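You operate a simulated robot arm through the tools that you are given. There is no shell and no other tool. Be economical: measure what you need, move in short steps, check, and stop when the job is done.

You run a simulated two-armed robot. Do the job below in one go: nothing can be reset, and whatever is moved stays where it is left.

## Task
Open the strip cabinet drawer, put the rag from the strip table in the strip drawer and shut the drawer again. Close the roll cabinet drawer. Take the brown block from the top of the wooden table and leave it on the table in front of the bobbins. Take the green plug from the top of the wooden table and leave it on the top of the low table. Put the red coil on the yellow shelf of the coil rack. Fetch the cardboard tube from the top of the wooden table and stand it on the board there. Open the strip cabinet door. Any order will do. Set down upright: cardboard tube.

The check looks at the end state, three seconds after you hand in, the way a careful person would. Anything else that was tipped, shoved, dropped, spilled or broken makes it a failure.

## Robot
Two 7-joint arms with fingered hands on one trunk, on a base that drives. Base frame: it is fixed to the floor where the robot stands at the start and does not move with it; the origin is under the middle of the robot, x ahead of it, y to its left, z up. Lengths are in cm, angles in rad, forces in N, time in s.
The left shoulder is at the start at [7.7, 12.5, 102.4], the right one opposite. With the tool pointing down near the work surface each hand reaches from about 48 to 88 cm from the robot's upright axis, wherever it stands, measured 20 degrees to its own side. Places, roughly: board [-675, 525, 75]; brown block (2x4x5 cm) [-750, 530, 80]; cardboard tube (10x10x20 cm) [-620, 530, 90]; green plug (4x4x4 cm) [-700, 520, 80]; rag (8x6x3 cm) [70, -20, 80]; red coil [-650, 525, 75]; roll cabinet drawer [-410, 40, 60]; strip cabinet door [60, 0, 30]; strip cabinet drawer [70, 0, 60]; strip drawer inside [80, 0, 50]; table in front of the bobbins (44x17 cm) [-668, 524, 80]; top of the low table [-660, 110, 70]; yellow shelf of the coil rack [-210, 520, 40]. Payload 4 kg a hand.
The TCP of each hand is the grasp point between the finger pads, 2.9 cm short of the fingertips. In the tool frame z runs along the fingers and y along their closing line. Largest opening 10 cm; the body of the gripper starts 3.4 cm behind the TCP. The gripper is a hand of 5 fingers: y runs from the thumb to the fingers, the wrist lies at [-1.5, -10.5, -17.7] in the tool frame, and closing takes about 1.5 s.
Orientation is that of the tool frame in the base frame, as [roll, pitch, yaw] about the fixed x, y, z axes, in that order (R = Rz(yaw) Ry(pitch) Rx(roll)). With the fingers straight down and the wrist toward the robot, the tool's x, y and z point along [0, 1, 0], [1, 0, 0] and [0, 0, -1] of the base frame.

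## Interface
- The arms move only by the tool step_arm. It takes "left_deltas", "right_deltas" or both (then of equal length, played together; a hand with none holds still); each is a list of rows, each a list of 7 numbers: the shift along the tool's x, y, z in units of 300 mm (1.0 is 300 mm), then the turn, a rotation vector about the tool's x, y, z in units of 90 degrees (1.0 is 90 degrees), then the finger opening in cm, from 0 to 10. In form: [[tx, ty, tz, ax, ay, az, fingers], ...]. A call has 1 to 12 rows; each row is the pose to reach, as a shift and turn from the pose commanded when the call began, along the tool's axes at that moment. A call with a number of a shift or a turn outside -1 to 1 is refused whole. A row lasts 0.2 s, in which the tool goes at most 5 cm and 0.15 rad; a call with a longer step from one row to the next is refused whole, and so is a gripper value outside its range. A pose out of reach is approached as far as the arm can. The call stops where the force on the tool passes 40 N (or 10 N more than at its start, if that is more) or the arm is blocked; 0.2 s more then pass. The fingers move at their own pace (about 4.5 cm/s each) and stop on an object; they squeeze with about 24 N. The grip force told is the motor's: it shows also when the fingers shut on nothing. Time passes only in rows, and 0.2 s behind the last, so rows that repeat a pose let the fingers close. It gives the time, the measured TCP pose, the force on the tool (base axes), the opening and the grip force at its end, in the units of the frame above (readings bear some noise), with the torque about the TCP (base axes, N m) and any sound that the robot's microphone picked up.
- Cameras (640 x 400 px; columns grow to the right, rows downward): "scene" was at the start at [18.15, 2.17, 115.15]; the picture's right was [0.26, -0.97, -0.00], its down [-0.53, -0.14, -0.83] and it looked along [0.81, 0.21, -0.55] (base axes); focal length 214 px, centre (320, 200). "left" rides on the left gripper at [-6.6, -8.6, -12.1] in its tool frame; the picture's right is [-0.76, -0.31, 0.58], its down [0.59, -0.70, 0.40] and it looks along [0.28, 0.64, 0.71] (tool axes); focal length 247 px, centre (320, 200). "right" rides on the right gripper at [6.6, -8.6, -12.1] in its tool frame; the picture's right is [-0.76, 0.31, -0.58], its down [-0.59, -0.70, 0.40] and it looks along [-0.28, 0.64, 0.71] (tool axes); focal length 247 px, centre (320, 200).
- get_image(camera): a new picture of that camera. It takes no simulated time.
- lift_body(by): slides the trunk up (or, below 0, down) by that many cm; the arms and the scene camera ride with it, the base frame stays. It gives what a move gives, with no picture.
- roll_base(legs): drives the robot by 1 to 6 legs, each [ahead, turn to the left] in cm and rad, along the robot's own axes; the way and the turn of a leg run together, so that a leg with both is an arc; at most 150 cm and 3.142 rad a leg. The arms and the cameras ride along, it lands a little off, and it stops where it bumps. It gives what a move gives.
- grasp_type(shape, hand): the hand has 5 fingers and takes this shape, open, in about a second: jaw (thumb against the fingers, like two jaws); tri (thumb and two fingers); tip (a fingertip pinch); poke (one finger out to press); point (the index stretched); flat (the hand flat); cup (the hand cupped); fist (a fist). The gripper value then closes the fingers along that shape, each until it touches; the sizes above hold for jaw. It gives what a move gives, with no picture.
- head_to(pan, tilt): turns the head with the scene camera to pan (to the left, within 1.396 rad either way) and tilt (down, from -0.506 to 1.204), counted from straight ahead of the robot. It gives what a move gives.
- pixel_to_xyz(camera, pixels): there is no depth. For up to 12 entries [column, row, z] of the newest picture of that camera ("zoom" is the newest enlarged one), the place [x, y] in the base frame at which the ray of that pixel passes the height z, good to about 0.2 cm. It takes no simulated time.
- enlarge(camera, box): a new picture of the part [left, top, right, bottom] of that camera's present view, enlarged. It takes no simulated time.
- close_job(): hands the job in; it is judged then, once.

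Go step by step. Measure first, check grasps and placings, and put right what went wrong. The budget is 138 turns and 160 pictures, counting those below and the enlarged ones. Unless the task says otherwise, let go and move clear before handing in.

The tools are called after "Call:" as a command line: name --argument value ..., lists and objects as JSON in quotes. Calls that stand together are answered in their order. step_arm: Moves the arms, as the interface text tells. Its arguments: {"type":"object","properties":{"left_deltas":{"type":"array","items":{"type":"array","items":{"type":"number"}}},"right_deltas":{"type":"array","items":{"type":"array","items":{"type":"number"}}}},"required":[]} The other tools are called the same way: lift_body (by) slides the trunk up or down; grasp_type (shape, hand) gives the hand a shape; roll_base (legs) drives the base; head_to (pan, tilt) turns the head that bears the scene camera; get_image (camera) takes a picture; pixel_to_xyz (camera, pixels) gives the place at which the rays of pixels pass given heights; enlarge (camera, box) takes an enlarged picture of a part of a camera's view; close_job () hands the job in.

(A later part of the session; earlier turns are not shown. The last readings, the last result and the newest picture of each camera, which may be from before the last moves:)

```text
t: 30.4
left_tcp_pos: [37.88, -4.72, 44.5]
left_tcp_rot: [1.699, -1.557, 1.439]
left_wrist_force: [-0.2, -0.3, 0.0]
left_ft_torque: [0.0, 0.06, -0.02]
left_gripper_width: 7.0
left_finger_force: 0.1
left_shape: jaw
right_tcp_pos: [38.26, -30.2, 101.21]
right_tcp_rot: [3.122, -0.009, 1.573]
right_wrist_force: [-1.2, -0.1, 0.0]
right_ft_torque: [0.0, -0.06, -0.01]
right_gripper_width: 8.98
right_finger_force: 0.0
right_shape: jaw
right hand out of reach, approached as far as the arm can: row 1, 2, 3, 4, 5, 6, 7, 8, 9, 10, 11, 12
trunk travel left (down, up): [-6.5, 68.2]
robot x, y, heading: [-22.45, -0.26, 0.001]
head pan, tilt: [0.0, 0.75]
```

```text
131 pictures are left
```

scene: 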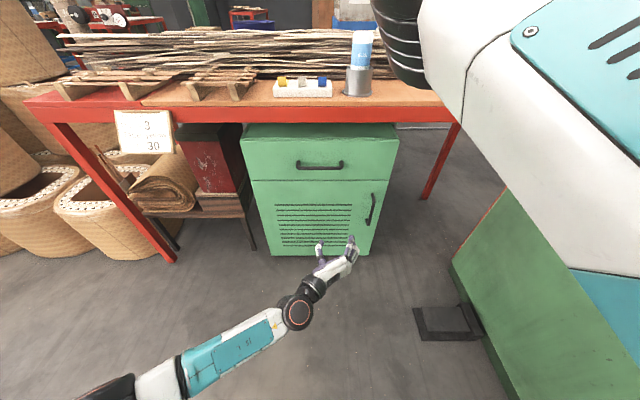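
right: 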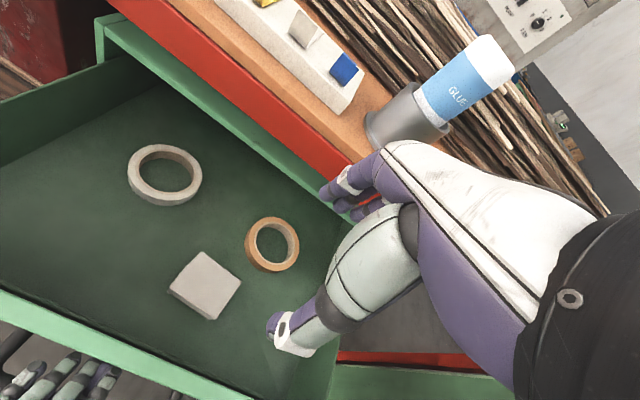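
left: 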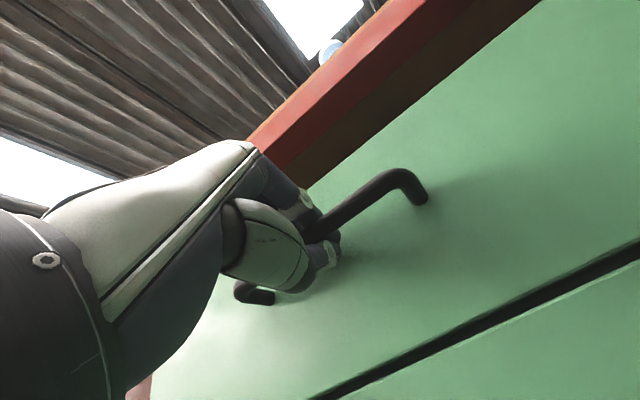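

The drawer is flush and shut. I'll lower the trunk 6 cm and drive 10 cm forward.

Call:
lift_body --by -6

Call:
roll_base --legs '[[10, 0]]'

Call:
get_image --camera "left"

Call:
enlarge --camera "scene" --box '[240, 120, 432, 240]'

```text
t: 31.4
left_tcp_pos: [37.92, -4.61, 38.48]
left_tcp_rot: [1.729, -1.555, 1.411]
left_wrist_force: [0.1, -0.2, 0.0]
left_ft_torque: [0.04, 0.02, 0.0]
left_gripper_width: 6.98
left_finger_force: 0.0
left_shape: jaw
right_tcp_pos: [41.64, -30.17, 91.16]
right_tcp_rot: [-3.076, -0.01, 1.573]
right_wrist_force: [0.2, -0.4, 0.6]
right_ft_torque: [0.01, -0.06, 0.02]
right_gripper_width: 8.99
right_finger_force: 0.0
right_shape: jaw
trunk travel left (down, up): [-0.5, 74.2]
robot x, y, heading: [-22.18, -0.11, 0.004]
head pan, tilt: [0.0, 0.75]
```

```text
t: 32.6
left_tcp_pos: [47.89, -4.58, 38.39]
left_tcp_rot: [1.768, -1.557, 1.372]
left_wrist_force: [-0.2, -0.3, 1.1]
left_ft_torque: [-0.02, -0.01, 0.02]
left_gripper_width: 6.96
left_finger_force: 0.1
left_shape: jaw
right_tcp_pos: [51.66, -30.23, 90.94]
right_tcp_rot: [-3.073, -0.008, 1.572]
right_wrist_force: [-1.0, 0.5, -0.1]
right_ft_torque: [0.02, 0.01, 0.0]
right_gripper_width: 8.99
right_finger_force: 0.1
right_shape: jaw
trunk travel left (down, up): [-0.5, 74.2]
robot x, y, heading: [-12.19, -0.33, -0.004]
head pan, tilt: [0.0, 0.75]
```

```text
130 pictures are left
```

left: 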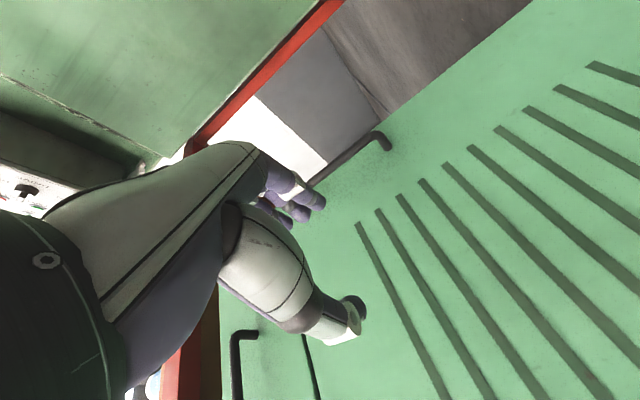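

```text
3.33 times, centred on (336, 180) of scene
```

zoom: 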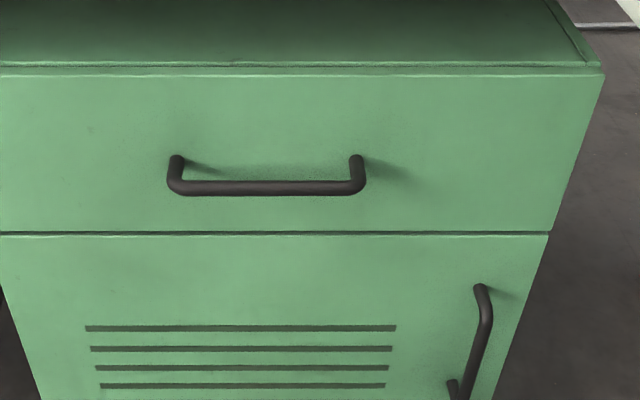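

I'll measure the door handle at the known bar plane, x about 58.9, using bar points (490,310) and (470,380).

Call:
pixel_to_xyz --camera "zoom" --pixels '[[490, 310, 48], [490, 310, 46], [490, 310, 44], [472, 380, 42], [472, 380, 40], [472, 380, 38], [548, 234, 53], [548, 234, 51], [275, 188, 58.4]]'

Call:
pixel_to_xyz --camera "left" --pixels '[[345, 158, 44], [345, 158, 42], [345, 158, 40], [375, 133, 44], [375, 133, 42], [375, 133, 40]]'

```text
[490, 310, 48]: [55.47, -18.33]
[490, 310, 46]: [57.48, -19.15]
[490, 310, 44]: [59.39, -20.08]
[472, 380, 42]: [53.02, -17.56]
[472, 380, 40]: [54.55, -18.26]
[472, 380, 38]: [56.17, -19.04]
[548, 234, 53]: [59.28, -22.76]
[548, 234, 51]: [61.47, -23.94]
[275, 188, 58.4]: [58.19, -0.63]
```

```text
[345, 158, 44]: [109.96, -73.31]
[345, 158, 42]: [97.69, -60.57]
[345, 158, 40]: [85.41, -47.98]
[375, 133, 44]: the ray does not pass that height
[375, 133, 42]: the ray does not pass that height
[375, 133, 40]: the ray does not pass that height
```

The door handle bar is at about (58.5, -20, 34–46). I'll slide the left hand to y -20, move in and close.

Call:
step_arm --left_deltas '[[0.02, 0.13, 0, 0, 0, 0, 7], [0.04, 0.26, 0, 0, 0, 0, 7], [0.053, 0.39, 0, 0, 0, 0, 7], [0.053, 0.513, 0, 0, 0, 0, 7], [0.053, 0.513, 0.12, 0, 0, 0, 7], [0.053, 0.513, 0.24, 0, 0, 0, 7], [0.053, 0.513, 0.34, 0, 0, 0, 7]]'

Call:
get_image --camera "left"

Call:
get_image --camera "scene"

```text
t: 34.2
left_tcp_pos: [58.13, -20.11, 40.27]
left_tcp_rot: [1.708, -1.556, 1.433]
left_wrist_force: [0.0, 0.5, -0.1]
left_ft_torque: [-0.01, 0.0, 0.02]
left_gripper_width: 6.97
left_finger_force: 0.1
left_shape: jaw
right_tcp_pos: [51.74, -30.2, 90.91]
right_tcp_rot: [-3.074, -0.008, 1.572]
right_wrist_force: [-0.1, -0.2, -0.3]
right_ft_torque: [0.01, 0.04, -0.03]
right_gripper_width: 8.99
right_finger_force: 0.1
right_shape: jaw
trunk travel left (down, up): [-0.5, 74.2]
robot x, y, heading: [-12.34, -0.41, 0.002]
head pan, tilt: [0.0, 0.75]
```

```text
128 pictures are left
```

left: 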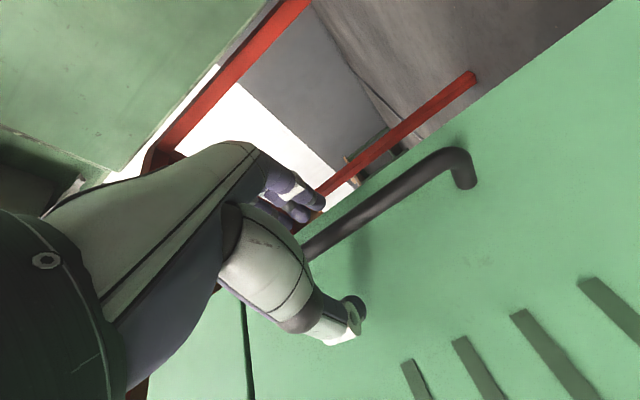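

```text
127 pictures are left
```

scene: 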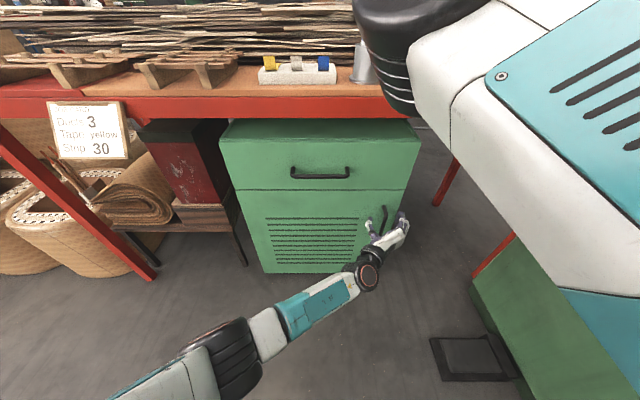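

The bar passes between thumb and fingers. I'll close and pull 4 cm straight.

Call:
step_arm --left_deltas '[[0, 0, 0, 0, 0, 0, 0], [0, 0, 0, 0, 0, 0, 0], [0, 0, 0, 0, 0, 0, 0], [0, 0, 0, 0, 0, 0, 0], [0, 0, 0, 0, 0, 0, 0], [0, 0, 0, 0, 0, 0, 0], [0, 0, -0.05, 0, 0, 0, 0], [0, 0, -0.1, 0, 0, 0, 0], [0, 0, -0.15, 0, 0, 0, 0]]'

Call:
get_image --camera "scene"

```text
t: 36.2
left_tcp_pos: [53.59, -19.71, 40.23]
left_tcp_rot: [1.89, -1.557, 1.256]
left_wrist_force: [3.5, 18.9, 0.6]
left_ft_torque: [0.03, -0.04, -0.03]
left_gripper_width: 0.01
left_finger_force: 23.7
left_shape: jaw
right_tcp_pos: [51.66, -30.14, 90.89]
right_tcp_rot: [-3.073, -0.009, 1.573]
right_wrist_force: [0.1, -0.4, 0.4]
right_ft_torque: [-0.03, -0.02, -0.01]
right_gripper_width: 8.98
right_finger_force: 0.0
right_shape: jaw
trunk travel left (down, up): [-0.5, 74.2]
robot x, y, heading: [-12.32, 0.39, -0.003]
head pan, tilt: [0.0, 0.75]
```

```text
126 pictures are left
```

scene: 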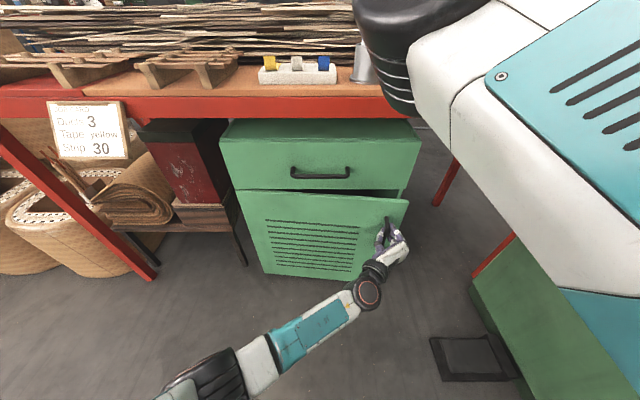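

The door opens about the left hinge. I'll follow the arc (hinge about (62.8, 23.5)) to about 0.7 rad, turning the hand with it.

Call:
step_arm --left_deltas '[[0, -0.015, -0.067, -0.03, 0, 0, 0], [0, -0.034, -0.134, -0.06, 0, 0, 0], [0, -0.058, -0.203, -0.092, 0, 0, 0], [0, -0.084, -0.271, -0.124, 0, 0, 0], [0, -0.115, -0.337, -0.156, 0, 0, 0], [0, -0.147, -0.402, -0.188, 0, 0, 0], [0, -0.184, -0.465, -0.22, 0, 0, 0], [0, -0.223, -0.526, -0.251, 0, 0, 0], [0, -0.266, -0.585, -0.283, 0, 0, 0], [0, -0.311, -0.642, -0.315, 0, 0, 0], [0, -0.36, -0.697, -0.347, 0, 0, 0], [0, -0.41, -0.749, -0.379, 0, 0, 0]]'

Call:
get_image --camera "scene"

```text
t: 38.8
left_tcp_pos: [31.06, -7.68, 40.22]
left_tcp_rot: [1.128, -1.556, 1.415]
left_wrist_force: [0.2, 1.1, 2.5]
left_ft_torque: [0.1, -0.13, -0.08]
left_gripper_width: 0.0
left_finger_force: 23.4
left_shape: jaw
right_tcp_pos: [51.71, -30.17, 91.04]
right_tcp_rot: [-3.074, -0.007, 1.574]
right_wrist_force: [-0.9, 0.3, -0.2]
right_ft_torque: [0.0, -0.01, -0.03]
right_gripper_width: 8.98
right_finger_force: 0.0
right_shape: jaw
trunk travel left (down, up): [-0.5, 74.2]
robot x, y, heading: [-12.43, -0.25, 0.001]
head pan, tilt: [0.0, 0.75]
```

```text
125 pictures are left
```

scene: 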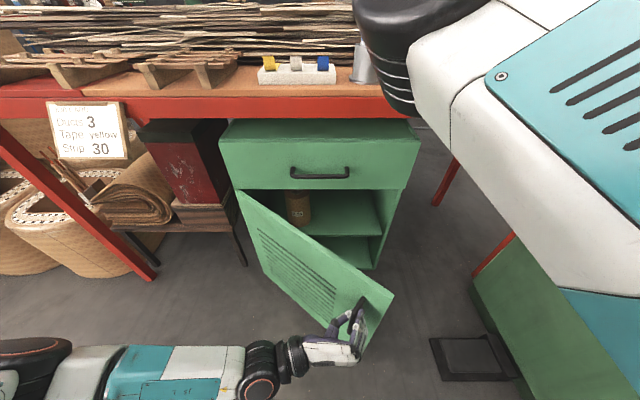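

The door is open about 40°. I'll continue the arc to about 1.2 rad.

Call:
step_arm --left_deltas '[[0, -0.016, -0.071, -0.032, 0, 0, 0], [0, -0.036, -0.141, -0.064, 0, 0, 0], [0, -0.06, -0.21, -0.096, 0, 0, 0], [0, -0.087, -0.278, -0.127, 0, 0, 0], [0, -0.117, -0.344, -0.159, 0, 0, 0], [0, -0.15, -0.409, -0.191, 0, 0, 0], [0, -0.187, -0.472, -0.223, 0, 0, 0], [0, -0.227, -0.533, -0.255, 0, 0, 0], [0, -0.27, -0.592, -0.287, 0, 0, 0], [0, -0.316, -0.648, -0.318, 0, 0, 0]]'

Call:
get_image --camera "scene"

```text
t: 41.0
left_tcp_pos: [20.2, 11.1, 40.2]
left_tcp_rot: [0.669, -1.555, 1.371]
left_wrist_force: [-21.9, -7.3, 9.3]
left_ft_torque: [-0.03, -0.16, -0.11]
left_gripper_width: 0.0
left_finger_force: 24.2
left_shape: jaw
right_tcp_pos: [51.56, -30.17, 91.12]
right_tcp_rot: [-3.075, -0.01, 1.572]
right_wrist_force: [0.1, 0.1, 0.2]
right_ft_torque: [-0.02, -0.01, 0.01]
right_gripper_width: 8.99
right_finger_force: 0.0
right_shape: jaw
trunk travel left (down, up): [-0.5, 74.2]
robot x, y, heading: [-12.34, -0.09, -0.003]
head pan, tilt: [0.0, 0.75]
```

```text
124 pictures are left
```

scene: 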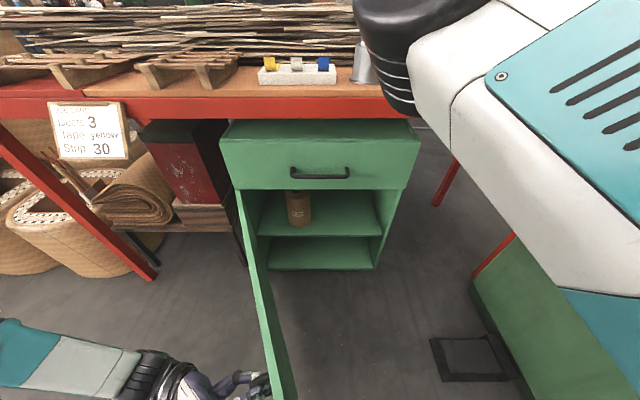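

The door is open about 70°. I'll release the handle and draw the hand back along its own axis.

Call:
step_arm --left_deltas '[[0, 0, 0, 0, 0, 0, 7], [0, 0, 0, 0, 0, 0, 7], [0, 0, 0, 0, 0, 0, 7], [0, 0, 0, 0, 0, 0, 7], [0, 0, 0, 0, 0, 0, 7], [0, 0, -0.07, 0, 0, 0, 7], [0, 0, -0.14, 0, 0, 0, 7], [0, 0, -0.24, 0, 0, 0, 7], [0, 0, -0.34, 0, 0, 0, 7]]'

Call:
get_image --camera "scene"

```text
t: 43.0
left_tcp_pos: [16.94, 18.44, 37.15]
left_tcp_rot: [0.711, -1.553, 1.337]
left_wrist_force: [0.2, -0.7, -0.1]
left_ft_torque: [0.04, 0.03, -0.01]
left_gripper_width: 6.99
left_finger_force: 0.1
left_shape: jaw
left hand out of reach, approached as far as the arm can: row 8, 9
right_tcp_pos: [51.79, -30.14, 90.99]
right_tcp_rot: [-3.073, -0.011, 1.576]
right_wrist_force: [-0.1, -0.1, -0.4]
right_ft_torque: [0.03, 0.02, 0.03]
right_gripper_width: 8.99
right_finger_force: 0.0
right_shape: jaw
trunk travel left (down, up): [-0.5, 74.2]
robot x, y, heading: [-12.13, 0.43, 0.0]
head pan, tilt: [0.0, 0.75]
```

```text
123 pictures are left
```

scene: 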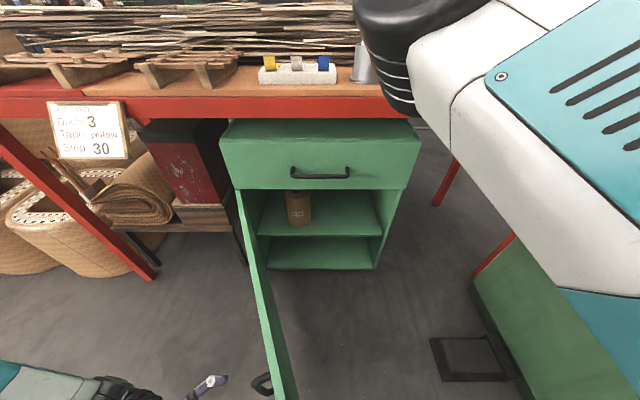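

The handle is free and the door stays open. I'll back up 40 cm and raise the trunk, then tuck the arms.

Call:
roll_base --legs '[[-45, 0]]'

Call:
lift_body --by 22

Call:
get_image --camera "scene"

```text
t: 45.7
left_tcp_pos: [-28.35, 18.3, 37.18]
left_tcp_rot: [0.68, -1.555, 1.37]
left_wrist_force: [-0.2, 0.0, -0.3]
left_ft_torque: [0.01, 0.02, 0.03]
left_gripper_width: 6.97
left_finger_force: 0.1
left_shape: jaw
right_tcp_pos: [6.78, -30.12, 90.91]
right_tcp_rot: [-3.073, -0.009, 1.575]
right_wrist_force: [-0.4, -0.5, 0.2]
right_ft_torque: [0.02, 0.01, -0.04]
right_gripper_width: 8.96
right_finger_force: 0.0
right_shape: jaw
trunk travel left (down, up): [-0.5, 74.2]
robot x, y, heading: [-56.97, 0.19, -0.0]
head pan, tilt: [0.0, 0.75]
```

```text
t: 48.0
left_tcp_pos: [-28.29, 18.37, 59.18]
left_tcp_rot: [0.774, -1.553, 1.278]
left_wrist_force: [0.0, 0.1, 0.5]
left_ft_torque: [-0.03, -0.03, 0.01]
left_gripper_width: 6.99
left_finger_force: 0.1
left_shape: jaw
right_tcp_pos: [6.83, -30.08, 112.83]
right_tcp_rot: [-3.073, -0.008, 1.574]
right_wrist_force: [-0.3, -0.3, -0.5]
right_ft_torque: [-0.01, 0.04, -0.02]
right_gripper_width: 8.94
right_finger_force: 0.1
right_shape: jaw
trunk travel left (down, up): [-22.5, 52.2]
robot x, y, heading: [-57.16, -0.08, 0.008]
head pan, tilt: [0.0, 0.75]
```

```text
122 pictures are left
```

scene: 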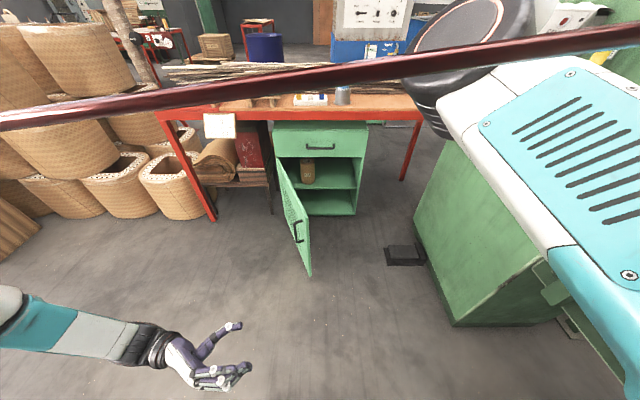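

A dark red bar crosses the view (rows 125→35). I need to know what it is before turning, so I'll look around.

Call:
head_to --pan 0.0 --tilt 0.1

Call:
get_image --camera "scene"

Call:
head_to --pan 1.39 --tilt 0.4

Call:
get_image --camera "scene"

Call:
head_to --pan -1.39 --tilt 0.4

Call:
get_image --camera "scene"

```text
t: 49.0
left_tcp_pos: [-28.22, 18.51, 59.18]
left_tcp_rot: [0.755, -1.554, 1.295]
left_wrist_force: [-0.4, 0.8, 0.8]
left_ft_torque: [0.02, -0.01, 0.0]
left_gripper_width: 6.97
left_finger_force: 0.0
left_shape: jaw
right_tcp_pos: [6.8, -30.1, 112.96]
right_tcp_rot: [-3.075, -0.009, 1.575]
right_wrist_force: [0.6, -0.5, 0.1]
right_ft_torque: [0.0, -0.03, -0.01]
right_gripper_width: 8.99
right_finger_force: 0.1
right_shape: jaw
trunk travel left (down, up): [-22.5, 52.2]
robot x, y, heading: [-56.94, -0.35, 0.003]
head pan, tilt: [0.0, 0.099]
```

```text
121 pictures are left
```

scene: 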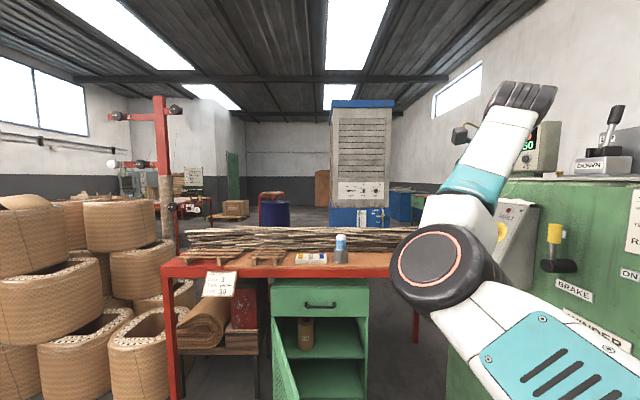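

```text
t: 50.6
left_tcp_pos: [-28.29, 18.44, 59.11]
left_tcp_rot: [0.674, -1.555, 1.378]
left_wrist_force: [0.5, 0.6, 0.5]
left_ft_torque: [0.0, 0.0, -0.01]
left_gripper_width: 6.98
left_finger_force: 0.1
left_shape: jaw
right_tcp_pos: [6.83, -30.04, 112.93]
right_tcp_rot: [-3.073, -0.008, 1.577]
right_wrist_force: [0.2, -0.4, -0.4]
right_ft_torque: [0.01, 0.02, 0.0]
right_gripper_width: 8.96
right_finger_force: 0.1
right_shape: jaw
trunk travel left (down, up): [-22.5, 52.2]
robot x, y, heading: [-57.6, -0.31, 0.004]
head pan, tilt: [1.389, 0.4]
```

```text
120 pictures are left
```

scene: 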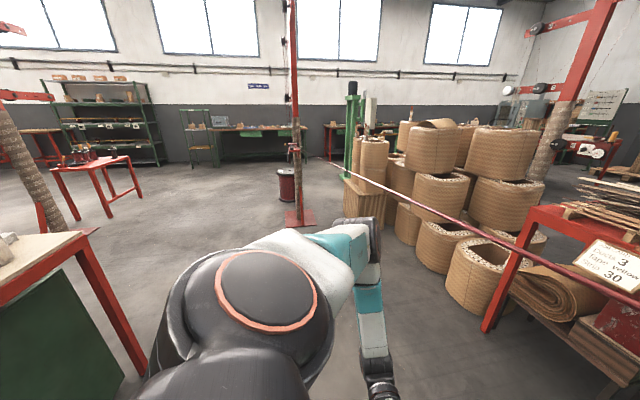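

```text
t: 53.0
left_tcp_pos: [-28.21, 18.41, 59.12]
left_tcp_rot: [0.752, -1.555, 1.3]
left_wrist_force: [-0.3, -0.6, 0.0]
left_ft_torque: [0.01, 0.02, -0.01]
left_gripper_width: 6.98
left_finger_force: 0.0
left_shape: jaw
right_tcp_pos: [6.86, -30.08, 112.97]
right_tcp_rot: [-3.071, -0.008, 1.576]
right_wrist_force: [-0.5, -0.1, -0.9]
right_ft_torque: [0.0, 0.01, -0.02]
right_gripper_width: 8.96
right_finger_force: 0.0
right_shape: jaw
trunk travel left (down, up): [-22.5, 52.2]
robot x, y, heading: [-57.64, -0.16, 0.004]
head pan, tilt: [-1.389, 0.4]
```

```text
119 pictures are left
```

scene: 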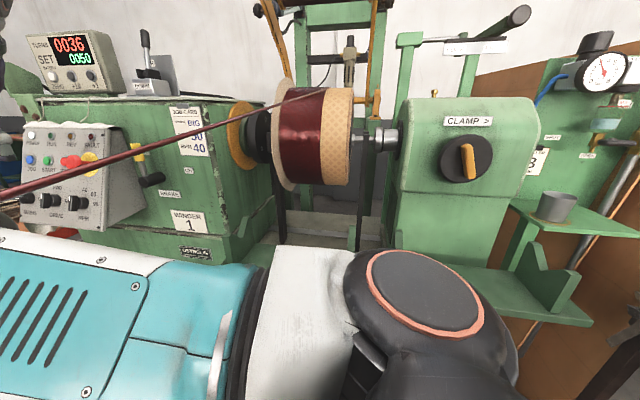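

A thin copper wire runs from the winder on the right across the robot's head height to a post on the left. I'll lower the trunk so I pass well beneath it, then tuck the right arm before turning.

Call:
lift_body --by -22

Call:
step_arm --right_deltas '[[0, -0.12, 0.05, 0, 0, 0, 8], [0, -0.24, 0.1, 0, 0, 0, 8], [0, -0.36, 0.15, 0, 0, 0, 8], [0.1, -0.45, 0.2, 0, 0, 0, 8]]'

Call:
head_to --pan 0 --tilt 0.1

Call:
get_image --camera "scene"

```text
t: 55.4
left_tcp_pos: [-28.32, 18.31, 37.24]
left_tcp_rot: [0.464, -1.555, 1.586]
left_wrist_force: [0.7, 0.4, 0.2]
left_ft_torque: [0.02, 0.0, 0.0]
left_gripper_width: 6.98
left_finger_force: 0.1
left_shape: jaw
right_tcp_pos: [6.72, -30.11, 91.01]
right_tcp_rot: [-3.076, -0.009, 1.576]
right_wrist_force: [-0.1, 0.4, -0.6]
right_ft_torque: [-0.02, 0.0, 0.0]
right_gripper_width: 8.97
right_finger_force: 0.1
right_shape: jaw
trunk travel left (down, up): [-0.5, 74.2]
robot x, y, heading: [-57.43, 0.2, -0.005]
head pan, tilt: [-1.389, 0.4]
```

```text
t: 56.4
left_tcp_pos: [-28.33, 18.48, 37.28]
left_tcp_rot: [0.689, -1.555, 1.361]
left_wrist_force: [0.2, 0.0, 1.0]
left_ft_torque: [0.06, -0.03, 0.05]
left_gripper_width: 6.97
left_finger_force: 0.1
left_shape: jaw
right_tcp_pos: [-5.24, -35.5, 86.98]
right_tcp_rot: [-3.075, -0.008, 1.576]
right_wrist_force: [0.4, 0.2, 0.2]
right_ft_torque: [-0.01, -0.05, 0.0]
right_gripper_width: 8.01
right_finger_force: 0.0
right_shape: jaw
right hand out of reach, approached as far as the arm can: row 1, 2, 3, 4
trunk travel left (down, up): [-0.5, 74.2]
robot x, y, heading: [-57.24, 0.0, -0.0]
head pan, tilt: [-1.389, 0.4]
```

```text
t: 57.9
left_tcp_pos: [-28.26, 18.41, 37.21]
left_tcp_rot: [0.768, -1.555, 1.284]
left_wrist_force: [0.1, -0.1, -0.3]
left_ft_torque: [0.03, 0.03, -0.01]
left_gripper_width: 6.97
left_finger_force: 0.2
left_shape: jaw
right_tcp_pos: [-5.12, -35.46, 86.95]
right_tcp_rot: [-3.073, -0.009, 1.576]
right_wrist_force: [-0.1, 0.9, 0.3]
right_ft_torque: [-0.01, -0.01, 0.01]
right_gripper_width: 8.05
right_finger_force: 0.1
right_shape: jaw
trunk travel left (down, up): [-0.5, 74.2]
robot x, y, heading: [-57.39, -0.03, -0.0]
head pan, tilt: [0.0, 0.099]
```

```text
118 pictures are left
```

scene: 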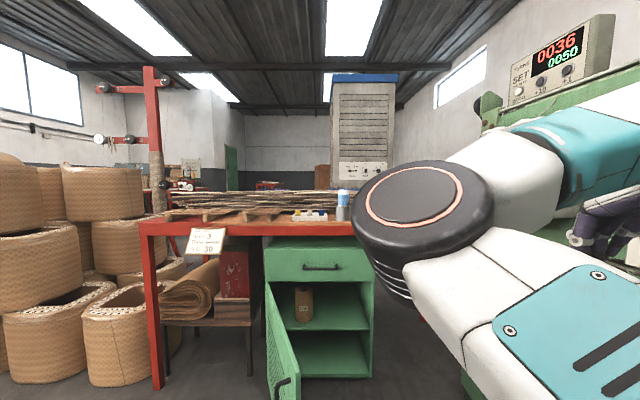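

Arms are clear for a left turn, since the right hand moves away from the machine. I'll turn 90° left and look.

Call:
roll_base --legs '[[0, 1.571]]'

Call:
head_to --pan 1.0 --tilt 0.35

Call:
get_image --camera "scene"

Call:
head_to --pan 0 --tilt 0.35

Call:
get_image --camera "scene"

```text
t: 62.2
left_tcp_pos: [-75.96, 28.95, 37.36]
left_tcp_rot: [0.686, -1.554, 2.94]
left_wrist_force: [-0.2, -0.8, -0.1]
left_ft_torque: [-0.05, 0.0, 0.02]
left_gripper_width: 6.99
left_finger_force: 0.0
left_shape: jaw
right_tcp_pos: [-22.17, 52.33, 86.92]
right_tcp_rot: [-3.072, -0.008, -3.132]
right_wrist_force: [0.2, 0.8, -0.3]
right_ft_torque: [0.02, 0.05, 0.0]
right_gripper_width: 8.0
right_finger_force: 0.0
right_shape: jaw
trunk travel left (down, up): [-0.5, 74.2]
robot x, y, heading: [-57.2, 0.37, 1.58]
head pan, tilt: [0.0, 0.099]
```

```text
t: 63.5
left_tcp_pos: [-75.97, 28.92, 37.28]
left_tcp_rot: [0.834, -1.554, 2.794]
left_wrist_force: [0.4, 0.2, 0.0]
left_ft_torque: [0.0, 0.01, -0.01]
left_gripper_width: 6.99
left_finger_force: 0.0
left_shape: jaw
right_tcp_pos: [-22.17, 52.28, 86.88]
right_tcp_rot: [-3.074, -0.008, -3.13]
right_wrist_force: [-0.7, 0.3, 1.1]
right_ft_torque: [-0.01, -0.01, 0.02]
right_gripper_width: 8.05
right_finger_force: 0.1
right_shape: jaw
trunk travel left (down, up): [-0.5, 74.2]
robot x, y, heading: [-57.38, 0.01, 1.578]
head pan, tilt: [1.0, 0.351]
```

```text
117 pictures are left
```

scene: 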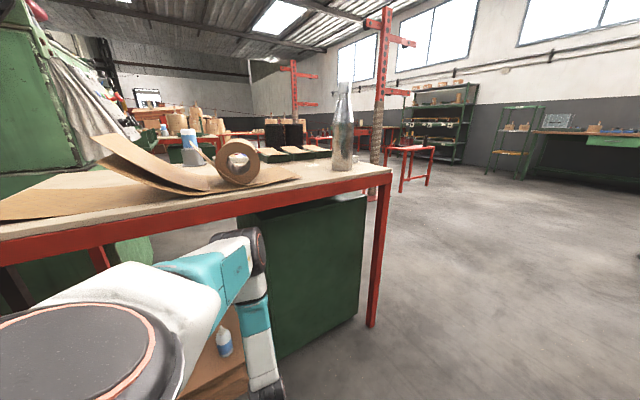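

```text
t: 64.8
left_tcp_pos: [-75.9, 29.03, 37.19]
left_tcp_rot: [0.731, -1.555, 2.895]
left_wrist_force: [0.2, 0.6, 0.9]
left_ft_torque: [-0.01, 0.0, 0.01]
left_gripper_width: 6.98
left_finger_force: 0.1
left_shape: jaw
right_tcp_pos: [-22.16, 52.41, 86.93]
right_tcp_rot: [-3.073, -0.008, -3.132]
right_wrist_force: [0.0, -0.6, -0.3]
right_ft_torque: [-0.01, 0.01, 0.0]
right_gripper_width: 8.04
right_finger_force: 0.0
right_shape: jaw
trunk travel left (down, up): [-0.5, 74.2]
robot x, y, heading: [-57.62, -0.24, 1.579]
head pan, tilt: [0.0, 0.351]
```

```text
116 pictures are left
```

scene: 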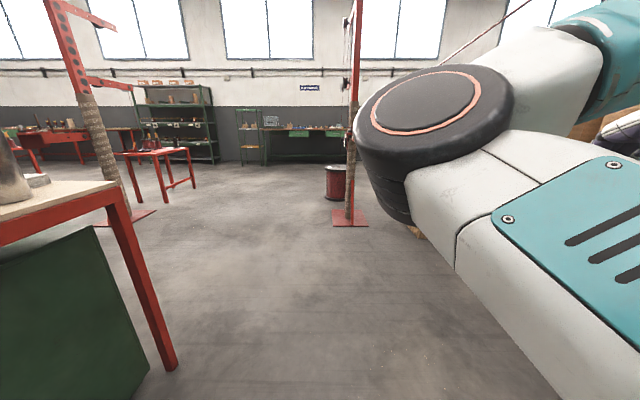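

There is a bottle table immediately on the left (edge x about -98) and the wire post at about (-28, 219), with the wire overhead on my right. I'll tuck the right hand inward and lower so I can drive clear of both.

Call:
step_arm --right_deltas '[[0.15, 0, 0, 0, 0, 0, 8], [0.3, 0, 0.05, 0, 0, 0, 8], [0.45, 0, 0.15, 0, 0, 0, 8], [0.6, 0, 0.25, 0, 0, 0, 8], [0.73, 0, 0.32, 0, 0, 0, 8], [0.8, 0, 0.4, 0, 0, 0, 8]]'

Call:
get_image --camera "scene"

```text
refused: row 3 steps farther than a row can; nothing moved
```

```text
115 pictures are left
```

scene: 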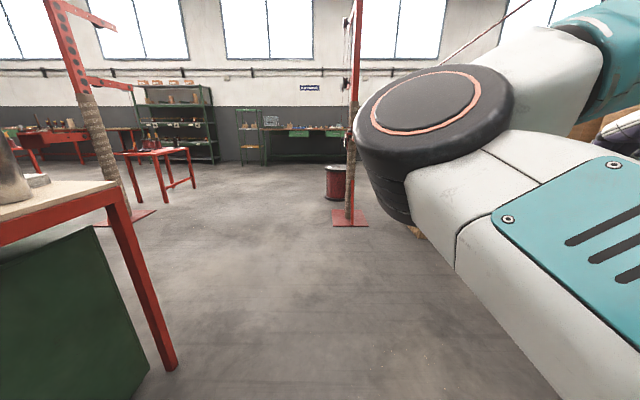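

That was refused for step size, so I'll repeat with smaller rows.

Call:
step_arm --right_deltas '[[0.13, 0, 0, 0, 0, 0, 8], [0.26, 0, 0.04, 0, 0, 0, 8], [0.39, 0, 0.1, 0, 0, 0, 8], [0.52, 0, 0.17, 0, 0, 0, 8], [0.65, 0, 0.25, 0, 0, 0, 8], [0.75, 0, 0.34, 0, 0, 0, 8], [0.8, 0, 0.4, 0, 0, 0, 8]]'

Call:
get_image --camera "scene"

```text
t: 66.4
left_tcp_pos: [-75.9, 28.87, 37.17]
left_tcp_rot: [0.583, -1.555, 3.044]
left_wrist_force: [0.4, -0.5, 0.5]
left_ft_torque: [-0.01, 0.02, -0.01]
left_gripper_width: 6.99
left_finger_force: 0.1
left_shape: jaw
right_tcp_pos: [-22.87, 57.86, 79.72]
right_tcp_rot: [-3.077, -0.008, -3.134]
right_wrist_force: [0.1, -0.3, 0.7]
right_ft_torque: [0.0, -0.02, 0.02]
right_gripper_width: 7.99
right_finger_force: 0.1
right_shape: jaw
right hand out of reach, approached as far as the arm can: row 1, 2, 3, 4, 5, 6, 7
trunk travel left (down, up): [-0.5, 74.2]
robot x, y, heading: [-57.4, 0.05, 1.576]
head pan, tilt: [0.0, 0.351]
```

```text
114 pictures are left
```

scene: 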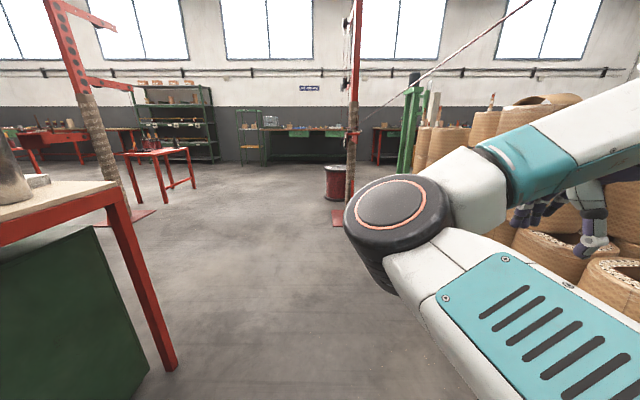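

The right arm's elbow is jammed inward. I'll try extending the hand forward first, then left, to free it.

Call:
step_arm --right_deltas '[[0, 0.12, 0, 0, 0, 0, 8], [0.05, 0.24, 0, 0, 0, 0, 8], [0.15, 0.34, 0, 0, 0, 0, 8], [0.27, 0.34, 0, 0, 0, 0, 8], [0.39, 0.34, 0, 0, 0, 0, 8], [0.5, 0.34, 0, 0, 0, 0, 8]]'

Call:
get_image --camera "scene"

```text
t: 67.8
left_tcp_pos: [-75.98, 28.95, 37.18]
left_tcp_rot: [0.694, -1.554, 2.933]
left_wrist_force: [0.0, 0.3, -1.2]
left_ft_torque: [0.03, 0.0, -0.01]
left_gripper_width: 6.97
left_finger_force: 0.1
left_shape: jaw
right_tcp_pos: [-36.55, 71.95, 78.73]
right_tcp_rot: [-3.077, -0.01, -3.132]
right_wrist_force: [0.1, 0.2, 0.4]
right_ft_torque: [-0.01, -0.01, 0.01]
right_gripper_width: 8.02
right_finger_force: 0.1
right_shape: jaw
right hand out of reach, approached as far as the arm can: row 4, 5, 6
trunk travel left (down, up): [-0.5, 74.2]
robot x, y, heading: [-57.01, 0.12, 1.576]
head pan, tilt: [0.0, 0.351]
```

```text
113 pictures are left
```

scene: 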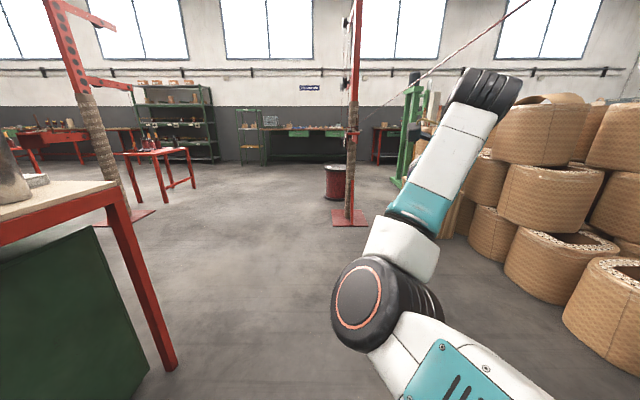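

The wire runs from about (-35, 49, 106) down to the post at z 90, just over the right wrist. I'll lower the right hand 18 cm so the whole arm stays well beneath it.

Call:
step_arm --right_deltas '[[0, 0, 0.12, 0, 0, 0, 8], [0, 0, 0.24, 0, 0, 0, 8], [0, 0, 0.36, 0, 0, 0, 8], [0, 0, 0.48, 0, 0, 0, 8], [0, 0, 0.6, 0, 0, 0, 8]]'

Call:
get_image --camera "scene"

```text
t: 69.0
left_tcp_pos: [-76.13, 29.02, 37.12]
left_tcp_rot: [0.78, -1.555, 2.848]
left_wrist_force: [0.8, -0.4, 1.1]
left_ft_torque: [0.01, -0.03, 0.01]
left_gripper_width: 6.99
left_finger_force: 0.0
left_shape: jaw
right_tcp_pos: [-36.44, 70.68, 60.74]
right_tcp_rot: [-3.075, -0.009, -3.132]
right_wrist_force: [-0.3, 0.5, -0.4]
right_ft_torque: [-0.02, -0.01, 0.02]
right_gripper_width: 8.03
right_finger_force: 0.1
right_shape: jaw
trunk travel left (down, up): [-0.5, 74.2]
robot x, y, heading: [-57.26, -0.19, 1.582]
head pan, tilt: [0.0, 0.351]
```

```text
112 pictures are left
```

scene: 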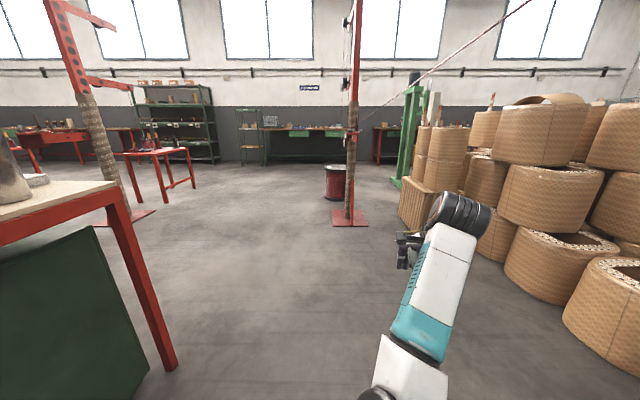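

The arm is low and clear now. I'll drive forward 90 cm, then look left toward the far tables.

Call:
roll_base --legs '[[90, 0]]'

Call:
head_to --pan 1.2 --tilt 0.3

Call:
get_image --camera "scene"

```text
t: 73.7
left_tcp_pos: [-76.23, 119.15, 37.28]
left_tcp_rot: [0.759, -1.554, 2.865]
left_wrist_force: [0.3, -0.4, 0.7]
left_ft_torque: [0.01, -0.02, 0.02]
left_gripper_width: 7.0
left_finger_force: 0.1
left_shape: jaw
right_tcp_pos: [-36.54, 160.76, 60.84]
right_tcp_rot: [-3.074, -0.01, -3.138]
right_wrist_force: [-0.4, -0.5, 0.3]
right_ft_torque: [-0.01, 0.02, -0.01]
right_gripper_width: 7.96
right_finger_force: 0.0
right_shape: jaw
trunk travel left (down, up): [-0.5, 74.2]
robot x, y, heading: [-57.94, 89.78, 1.567]
head pan, tilt: [0.0, 0.351]
```

```text
t: 75.1
left_tcp_pos: [-76.23, 119.03, 37.02]
left_tcp_rot: [0.731, -1.555, 2.893]
left_wrist_force: [0.0, -0.3, -0.7]
left_ft_torque: [0.06, -0.03, -0.01]
left_gripper_width: 6.98
left_finger_force: 0.1
left_shape: jaw
right_tcp_pos: [-36.59, 160.64, 60.87]
right_tcp_rot: [-3.074, -0.01, -3.138]
right_wrist_force: [0.9, 0.2, 0.0]
right_ft_torque: [0.04, 0.0, 0.03]
right_gripper_width: 8.02
right_finger_force: 0.2
right_shape: jaw
trunk travel left (down, up): [-0.5, 74.2]
robot x, y, heading: [-57.42, 90.11, 1.571]
head pan, tilt: [1.201, 0.3]
```

```text
111 pictures are left
```

scene: 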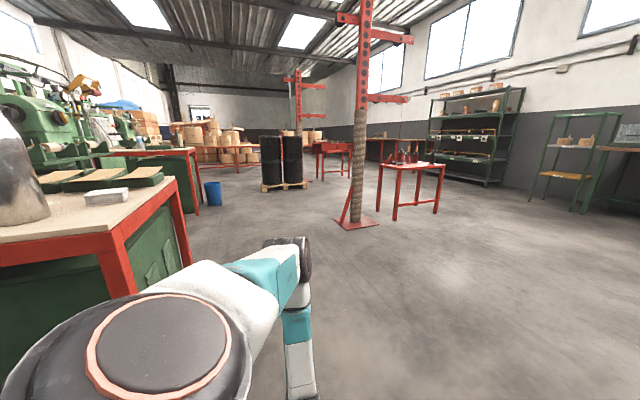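

The path is clear: post about (-240, 225), blue bucket about (-371, 73), drum pallet about (-453, 190). I'll drive around the table corner and along y about 156.

Call:
roll_base --legs '[[25, 0], [0, 1.03], [80, 0], [0, 0.54], [120, 0]]'

Call:
head_to --pan 0.5 --tilt 0.3

Call:
get_image --camera "scene"

```text
t: 80.4
left_tcp_pos: [-95.72, 116.02, 37.21]
left_tcp_rot: [1.361, -1.556, -2.985]
left_wrist_force: [0.6, 0.6, 0.1]
left_ft_torque: [-0.01, 0.0, -0.01]
left_gripper_width: 6.97
left_finger_force: 0.0
left_shape: jaw
right_tcp_pos: [-111.53, 171.69, 60.98]
right_tcp_rot: [-3.077, -0.015, -2.102]
right_wrist_force: [0.1, 0.0, -0.6]
right_ft_torque: [-0.01, 0.03, 0.0]
right_gripper_width: 8.0
right_finger_force: 0.0
right_shape: jaw
trunk travel left (down, up): [-0.5, 74.2]
robot x, y, heading: [-61.95, 117.38, 2.612]
head pan, tilt: [1.201, 0.3]
stopped in leg 3: the robot was blocked; the commanded pose is now the measured one
```

```text
t: 81.5
left_tcp_pos: [-95.79, 116.05, 37.23]
left_tcp_rot: [1.199, -1.558, -2.822]
left_wrist_force: [1.0, -0.5, -0.1]
left_ft_torque: [-0.01, -0.02, -0.02]
left_gripper_width: 6.99
left_finger_force: 0.1
left_shape: jaw
right_tcp_pos: [-111.56, 171.62, 61.0]
right_tcp_rot: [-3.078, -0.013, -2.101]
right_wrist_force: [0.1, 0.3, 0.0]
right_ft_torque: [0.0, 0.02, -0.01]
right_gripper_width: 8.02
right_finger_force: 0.1
right_shape: jaw
trunk travel left (down, up): [-0.5, 74.2]
robot x, y, heading: [-61.56, 117.09, 2.615]
head pan, tilt: [0.499, 0.3]
```

```text
110 pictures are left
```

scene: 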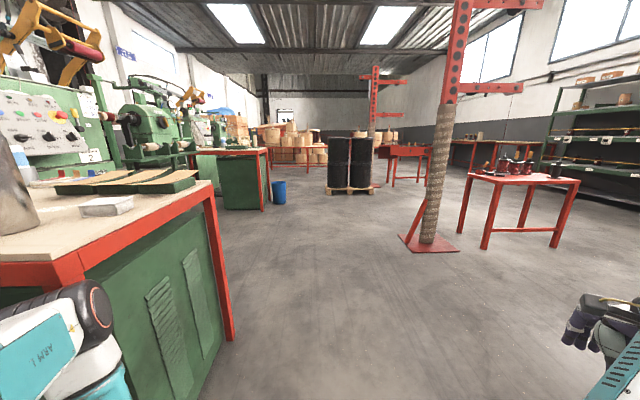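

The left elbow bumped the table corner (visible at (90,300)). I'll back off, swing right, go forward past the corner, then turn left.

Call:
roll_base --legs '[[-6, 0], [0, -0.6], [60, 0], [0, 1.13]]'

Call:
get_image --camera "scene"

```text
t: 90.1
left_tcp_pos: [-111.32, 150.81, 36.96]
left_tcp_rot: [1.259, -1.55, -2.361]
left_wrist_force: [0.1, 0.4, 0.1]
left_ft_torque: [0.01, 0.0, -0.01]
left_gripper_width: 7.02
left_finger_force: 0.0
left_shape: jaw
right_tcp_pos: [-152.82, 191.03, 60.85]
right_tcp_rot: [-3.073, -0.008, -1.579]
right_wrist_force: [0.5, 0.1, -0.2]
right_ft_torque: [-0.05, 0.02, 0.02]
right_gripper_width: 7.99
right_finger_force: 0.1
right_shape: jaw
trunk travel left (down, up): [-0.5, 74.2]
robot x, y, heading: [-82.05, 168.97, 3.13]
head pan, tilt: [0.499, 0.3]
```

```text
109 pictures are left
```

scene: 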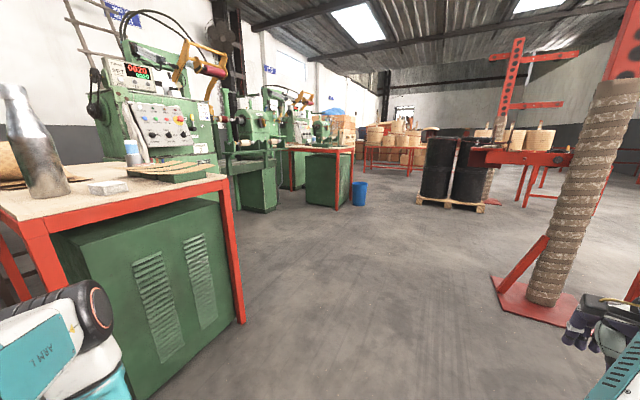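

I'm now at (-82, 169) facing -x with a clear lane between the table (y<90) and the post base (y>212). I'll drive 190 cm and look at the bench near the bucket.

Call:
roll_base --legs '[[120, 0.0], [85, 0.0]]'

Call:
head_to --pan 0.6 --tilt 0.35

Call:
get_image --camera "scene"

```text
t: 95.5
left_tcp_pos: [-224.7, 151.84, 37.0]
left_tcp_rot: [1.129, -1.551, -2.233]
left_wrist_force: [-0.3, -0.2, -0.2]
left_ft_torque: [0.0, 0.0, 0.02]
left_gripper_width: 7.0
left_finger_force: 0.2
left_shape: jaw
right_tcp_pos: [-265.49, 192.18, 60.51]
right_tcp_rot: [-3.068, -0.018, -1.589]
right_wrist_force: [0.2, 0.9, -0.5]
right_ft_torque: [-0.01, 0.01, 0.04]
right_gripper_width: 8.0
right_finger_force: 0.1
right_shape: jaw
trunk travel left (down, up): [-0.5, 74.2]
robot x, y, heading: [-195.85, 170.27, 3.135]
head pan, tilt: [0.499, 0.3]
stopped in leg 1: the robot was blocked; the commanded pose is now the measured one
```

```text
t: 96.2
left_tcp_pos: [-224.78, 151.88, 37.1]
left_tcp_rot: [1.05, -1.552, -2.152]
left_wrist_force: [-0.4, -0.5, -1.0]
left_ft_torque: [-0.03, -0.02, 0.0]
left_gripper_width: 6.99
left_finger_force: 0.0
left_shape: jaw
right_tcp_pos: [-265.46, 192.17, 60.45]
right_tcp_rot: [-3.067, -0.016, -1.589]
right_wrist_force: [-0.2, -0.3, -0.4]
right_ft_torque: [-0.01, 0.0, 0.01]
right_gripper_width: 8.01
right_finger_force: 0.0
right_shape: jaw
trunk travel left (down, up): [-0.5, 74.2]
robot x, y, heading: [-195.86, 169.83, 3.132]
head pan, tilt: [0.6, 0.351]
```

```text
108 pictures are left
```

scene: 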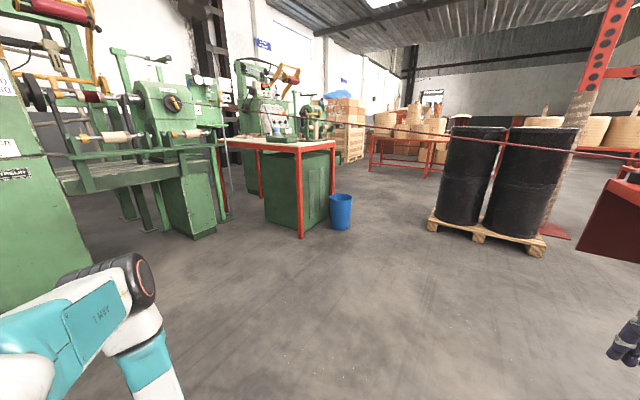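

I was blocked at x = -196, so I'll look to the right.

Call:
head_to --pan -0.6 --tilt 0.55

Call:
get_image --camera "scene"

```text
t: 97.6
left_tcp_pos: [-224.75, 151.79, 37.05]
left_tcp_rot: [0.984, -1.552, -2.083]
left_wrist_force: [0.4, -0.1, -0.5]
left_ft_torque: [-0.04, -0.04, -0.01]
left_gripper_width: 7.01
left_finger_force: 0.0
left_shape: jaw
right_tcp_pos: [-265.51, 192.19, 60.32]
right_tcp_rot: [-3.068, -0.017, -1.588]
right_wrist_force: [-0.4, 0.1, -0.2]
right_ft_torque: [-0.01, -0.01, 0.03]
right_gripper_width: 8.01
right_finger_force: 0.0
right_shape: jaw
trunk travel left (down, up): [-0.5, 74.2]
robot x, y, heading: [-195.84, 169.71, 3.13]
head pan, tilt: [-0.6, 0.55]
```

```text
107 pictures are left
```

scene: 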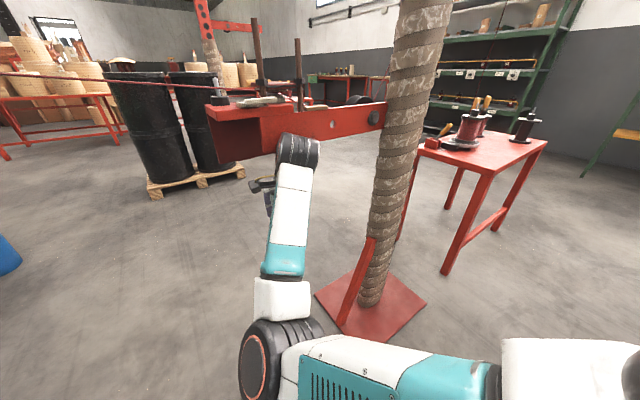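

The right wrist touched a red bracket on the post (tip about (-260, 173)); nothing looks displaced. A second wire crosses the lane ahead, so I'll go around the north side: back up, turn right, and drive along x = -160.

Call:
roll_base --legs '[[-38, 0], [0, -1.56], [150, 0]]'

Call:
head_to --pan 0.9 --tilt 0.35

Call:
get_image --camera "scene"

Call:
head_to --pan 0 --tilt 0.35

Call:
get_image --camera "scene"

```text
t: 110.8
left_tcp_pos: [-176.82, 347.35, 36.85]
left_tcp_rot: [1.192, -1.55, 2.424]
left_wrist_force: [-0.1, 0.1, -0.2]
left_ft_torque: [0.0, -0.04, -0.02]
left_gripper_width: 7.01
left_finger_force: 0.1
left_shape: jaw
right_tcp_pos: [-136.6, 388.36, 60.26]
right_tcp_rot: [-3.067, -0.015, 3.13]
right_wrist_force: [-0.4, -0.2, -1.0]
right_ft_torque: [0.01, 0.0, 0.01]
right_gripper_width: 8.0
right_finger_force: 0.0
right_shape: jaw
trunk travel left (down, up): [-0.5, 74.2]
robot x, y, heading: [-158.5, 318.53, 1.573]
head pan, tilt: [-0.6, 0.55]
```

```text
t: 112.5
left_tcp_pos: [-176.8, 347.37, 36.98]
left_tcp_rot: [1.163, -1.549, 2.453]
left_wrist_force: [1.7, 0.7, 0.0]
left_ft_torque: [0.01, -0.02, -0.02]
left_gripper_width: 6.99
left_finger_force: 0.0
left_shape: jaw
right_tcp_pos: [-136.59, 388.4, 60.31]
right_tcp_rot: [-3.067, -0.014, 3.128]
right_wrist_force: [-0.1, -0.4, -0.4]
right_ft_torque: [0.02, -0.03, 0.0]
right_gripper_width: 7.97
right_finger_force: 0.1
right_shape: jaw
trunk travel left (down, up): [-0.5, 74.2]
robot x, y, heading: [-158.52, 318.55, 1.564]
head pan, tilt: [0.901, 0.351]
```

```text
106 pictures are left
```

scene: 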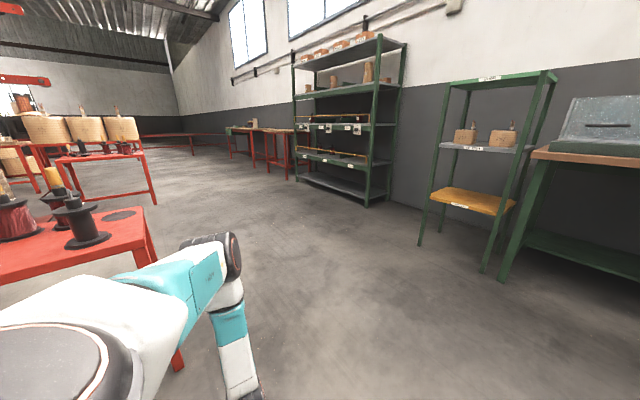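

```text
t: 113.7
left_tcp_pos: [-176.64, 347.31, 37.15]
left_tcp_rot: [1.242, -1.551, 2.373]
left_wrist_force: [0.1, -1.2, -0.1]
left_ft_torque: [0.0, 0.0, 0.05]
left_gripper_width: 7.02
left_finger_force: 0.1
left_shape: jaw
right_tcp_pos: [-136.61, 388.36, 60.31]
right_tcp_rot: [-3.067, -0.016, 3.129]
right_wrist_force: [0.9, 0.1, -0.3]
right_ft_torque: [0.01, 0.02, 0.02]
right_gripper_width: 8.01
right_finger_force: 0.1
right_shape: jaw
trunk travel left (down, up): [-0.5, 74.2]
robot x, y, heading: [-158.66, 318.58, 1.572]
head pan, tilt: [0.0, 0.351]
```

```text
105 pictures are left
```

scene: 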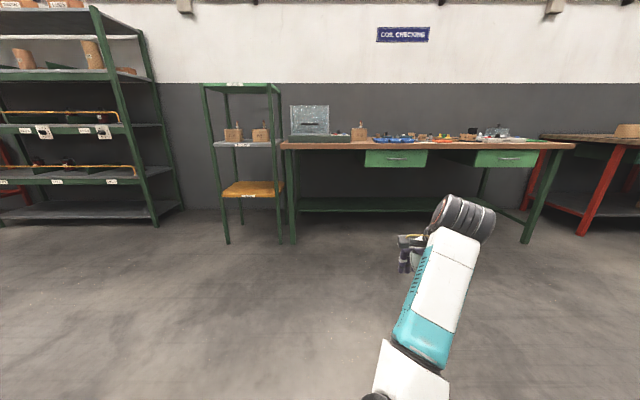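

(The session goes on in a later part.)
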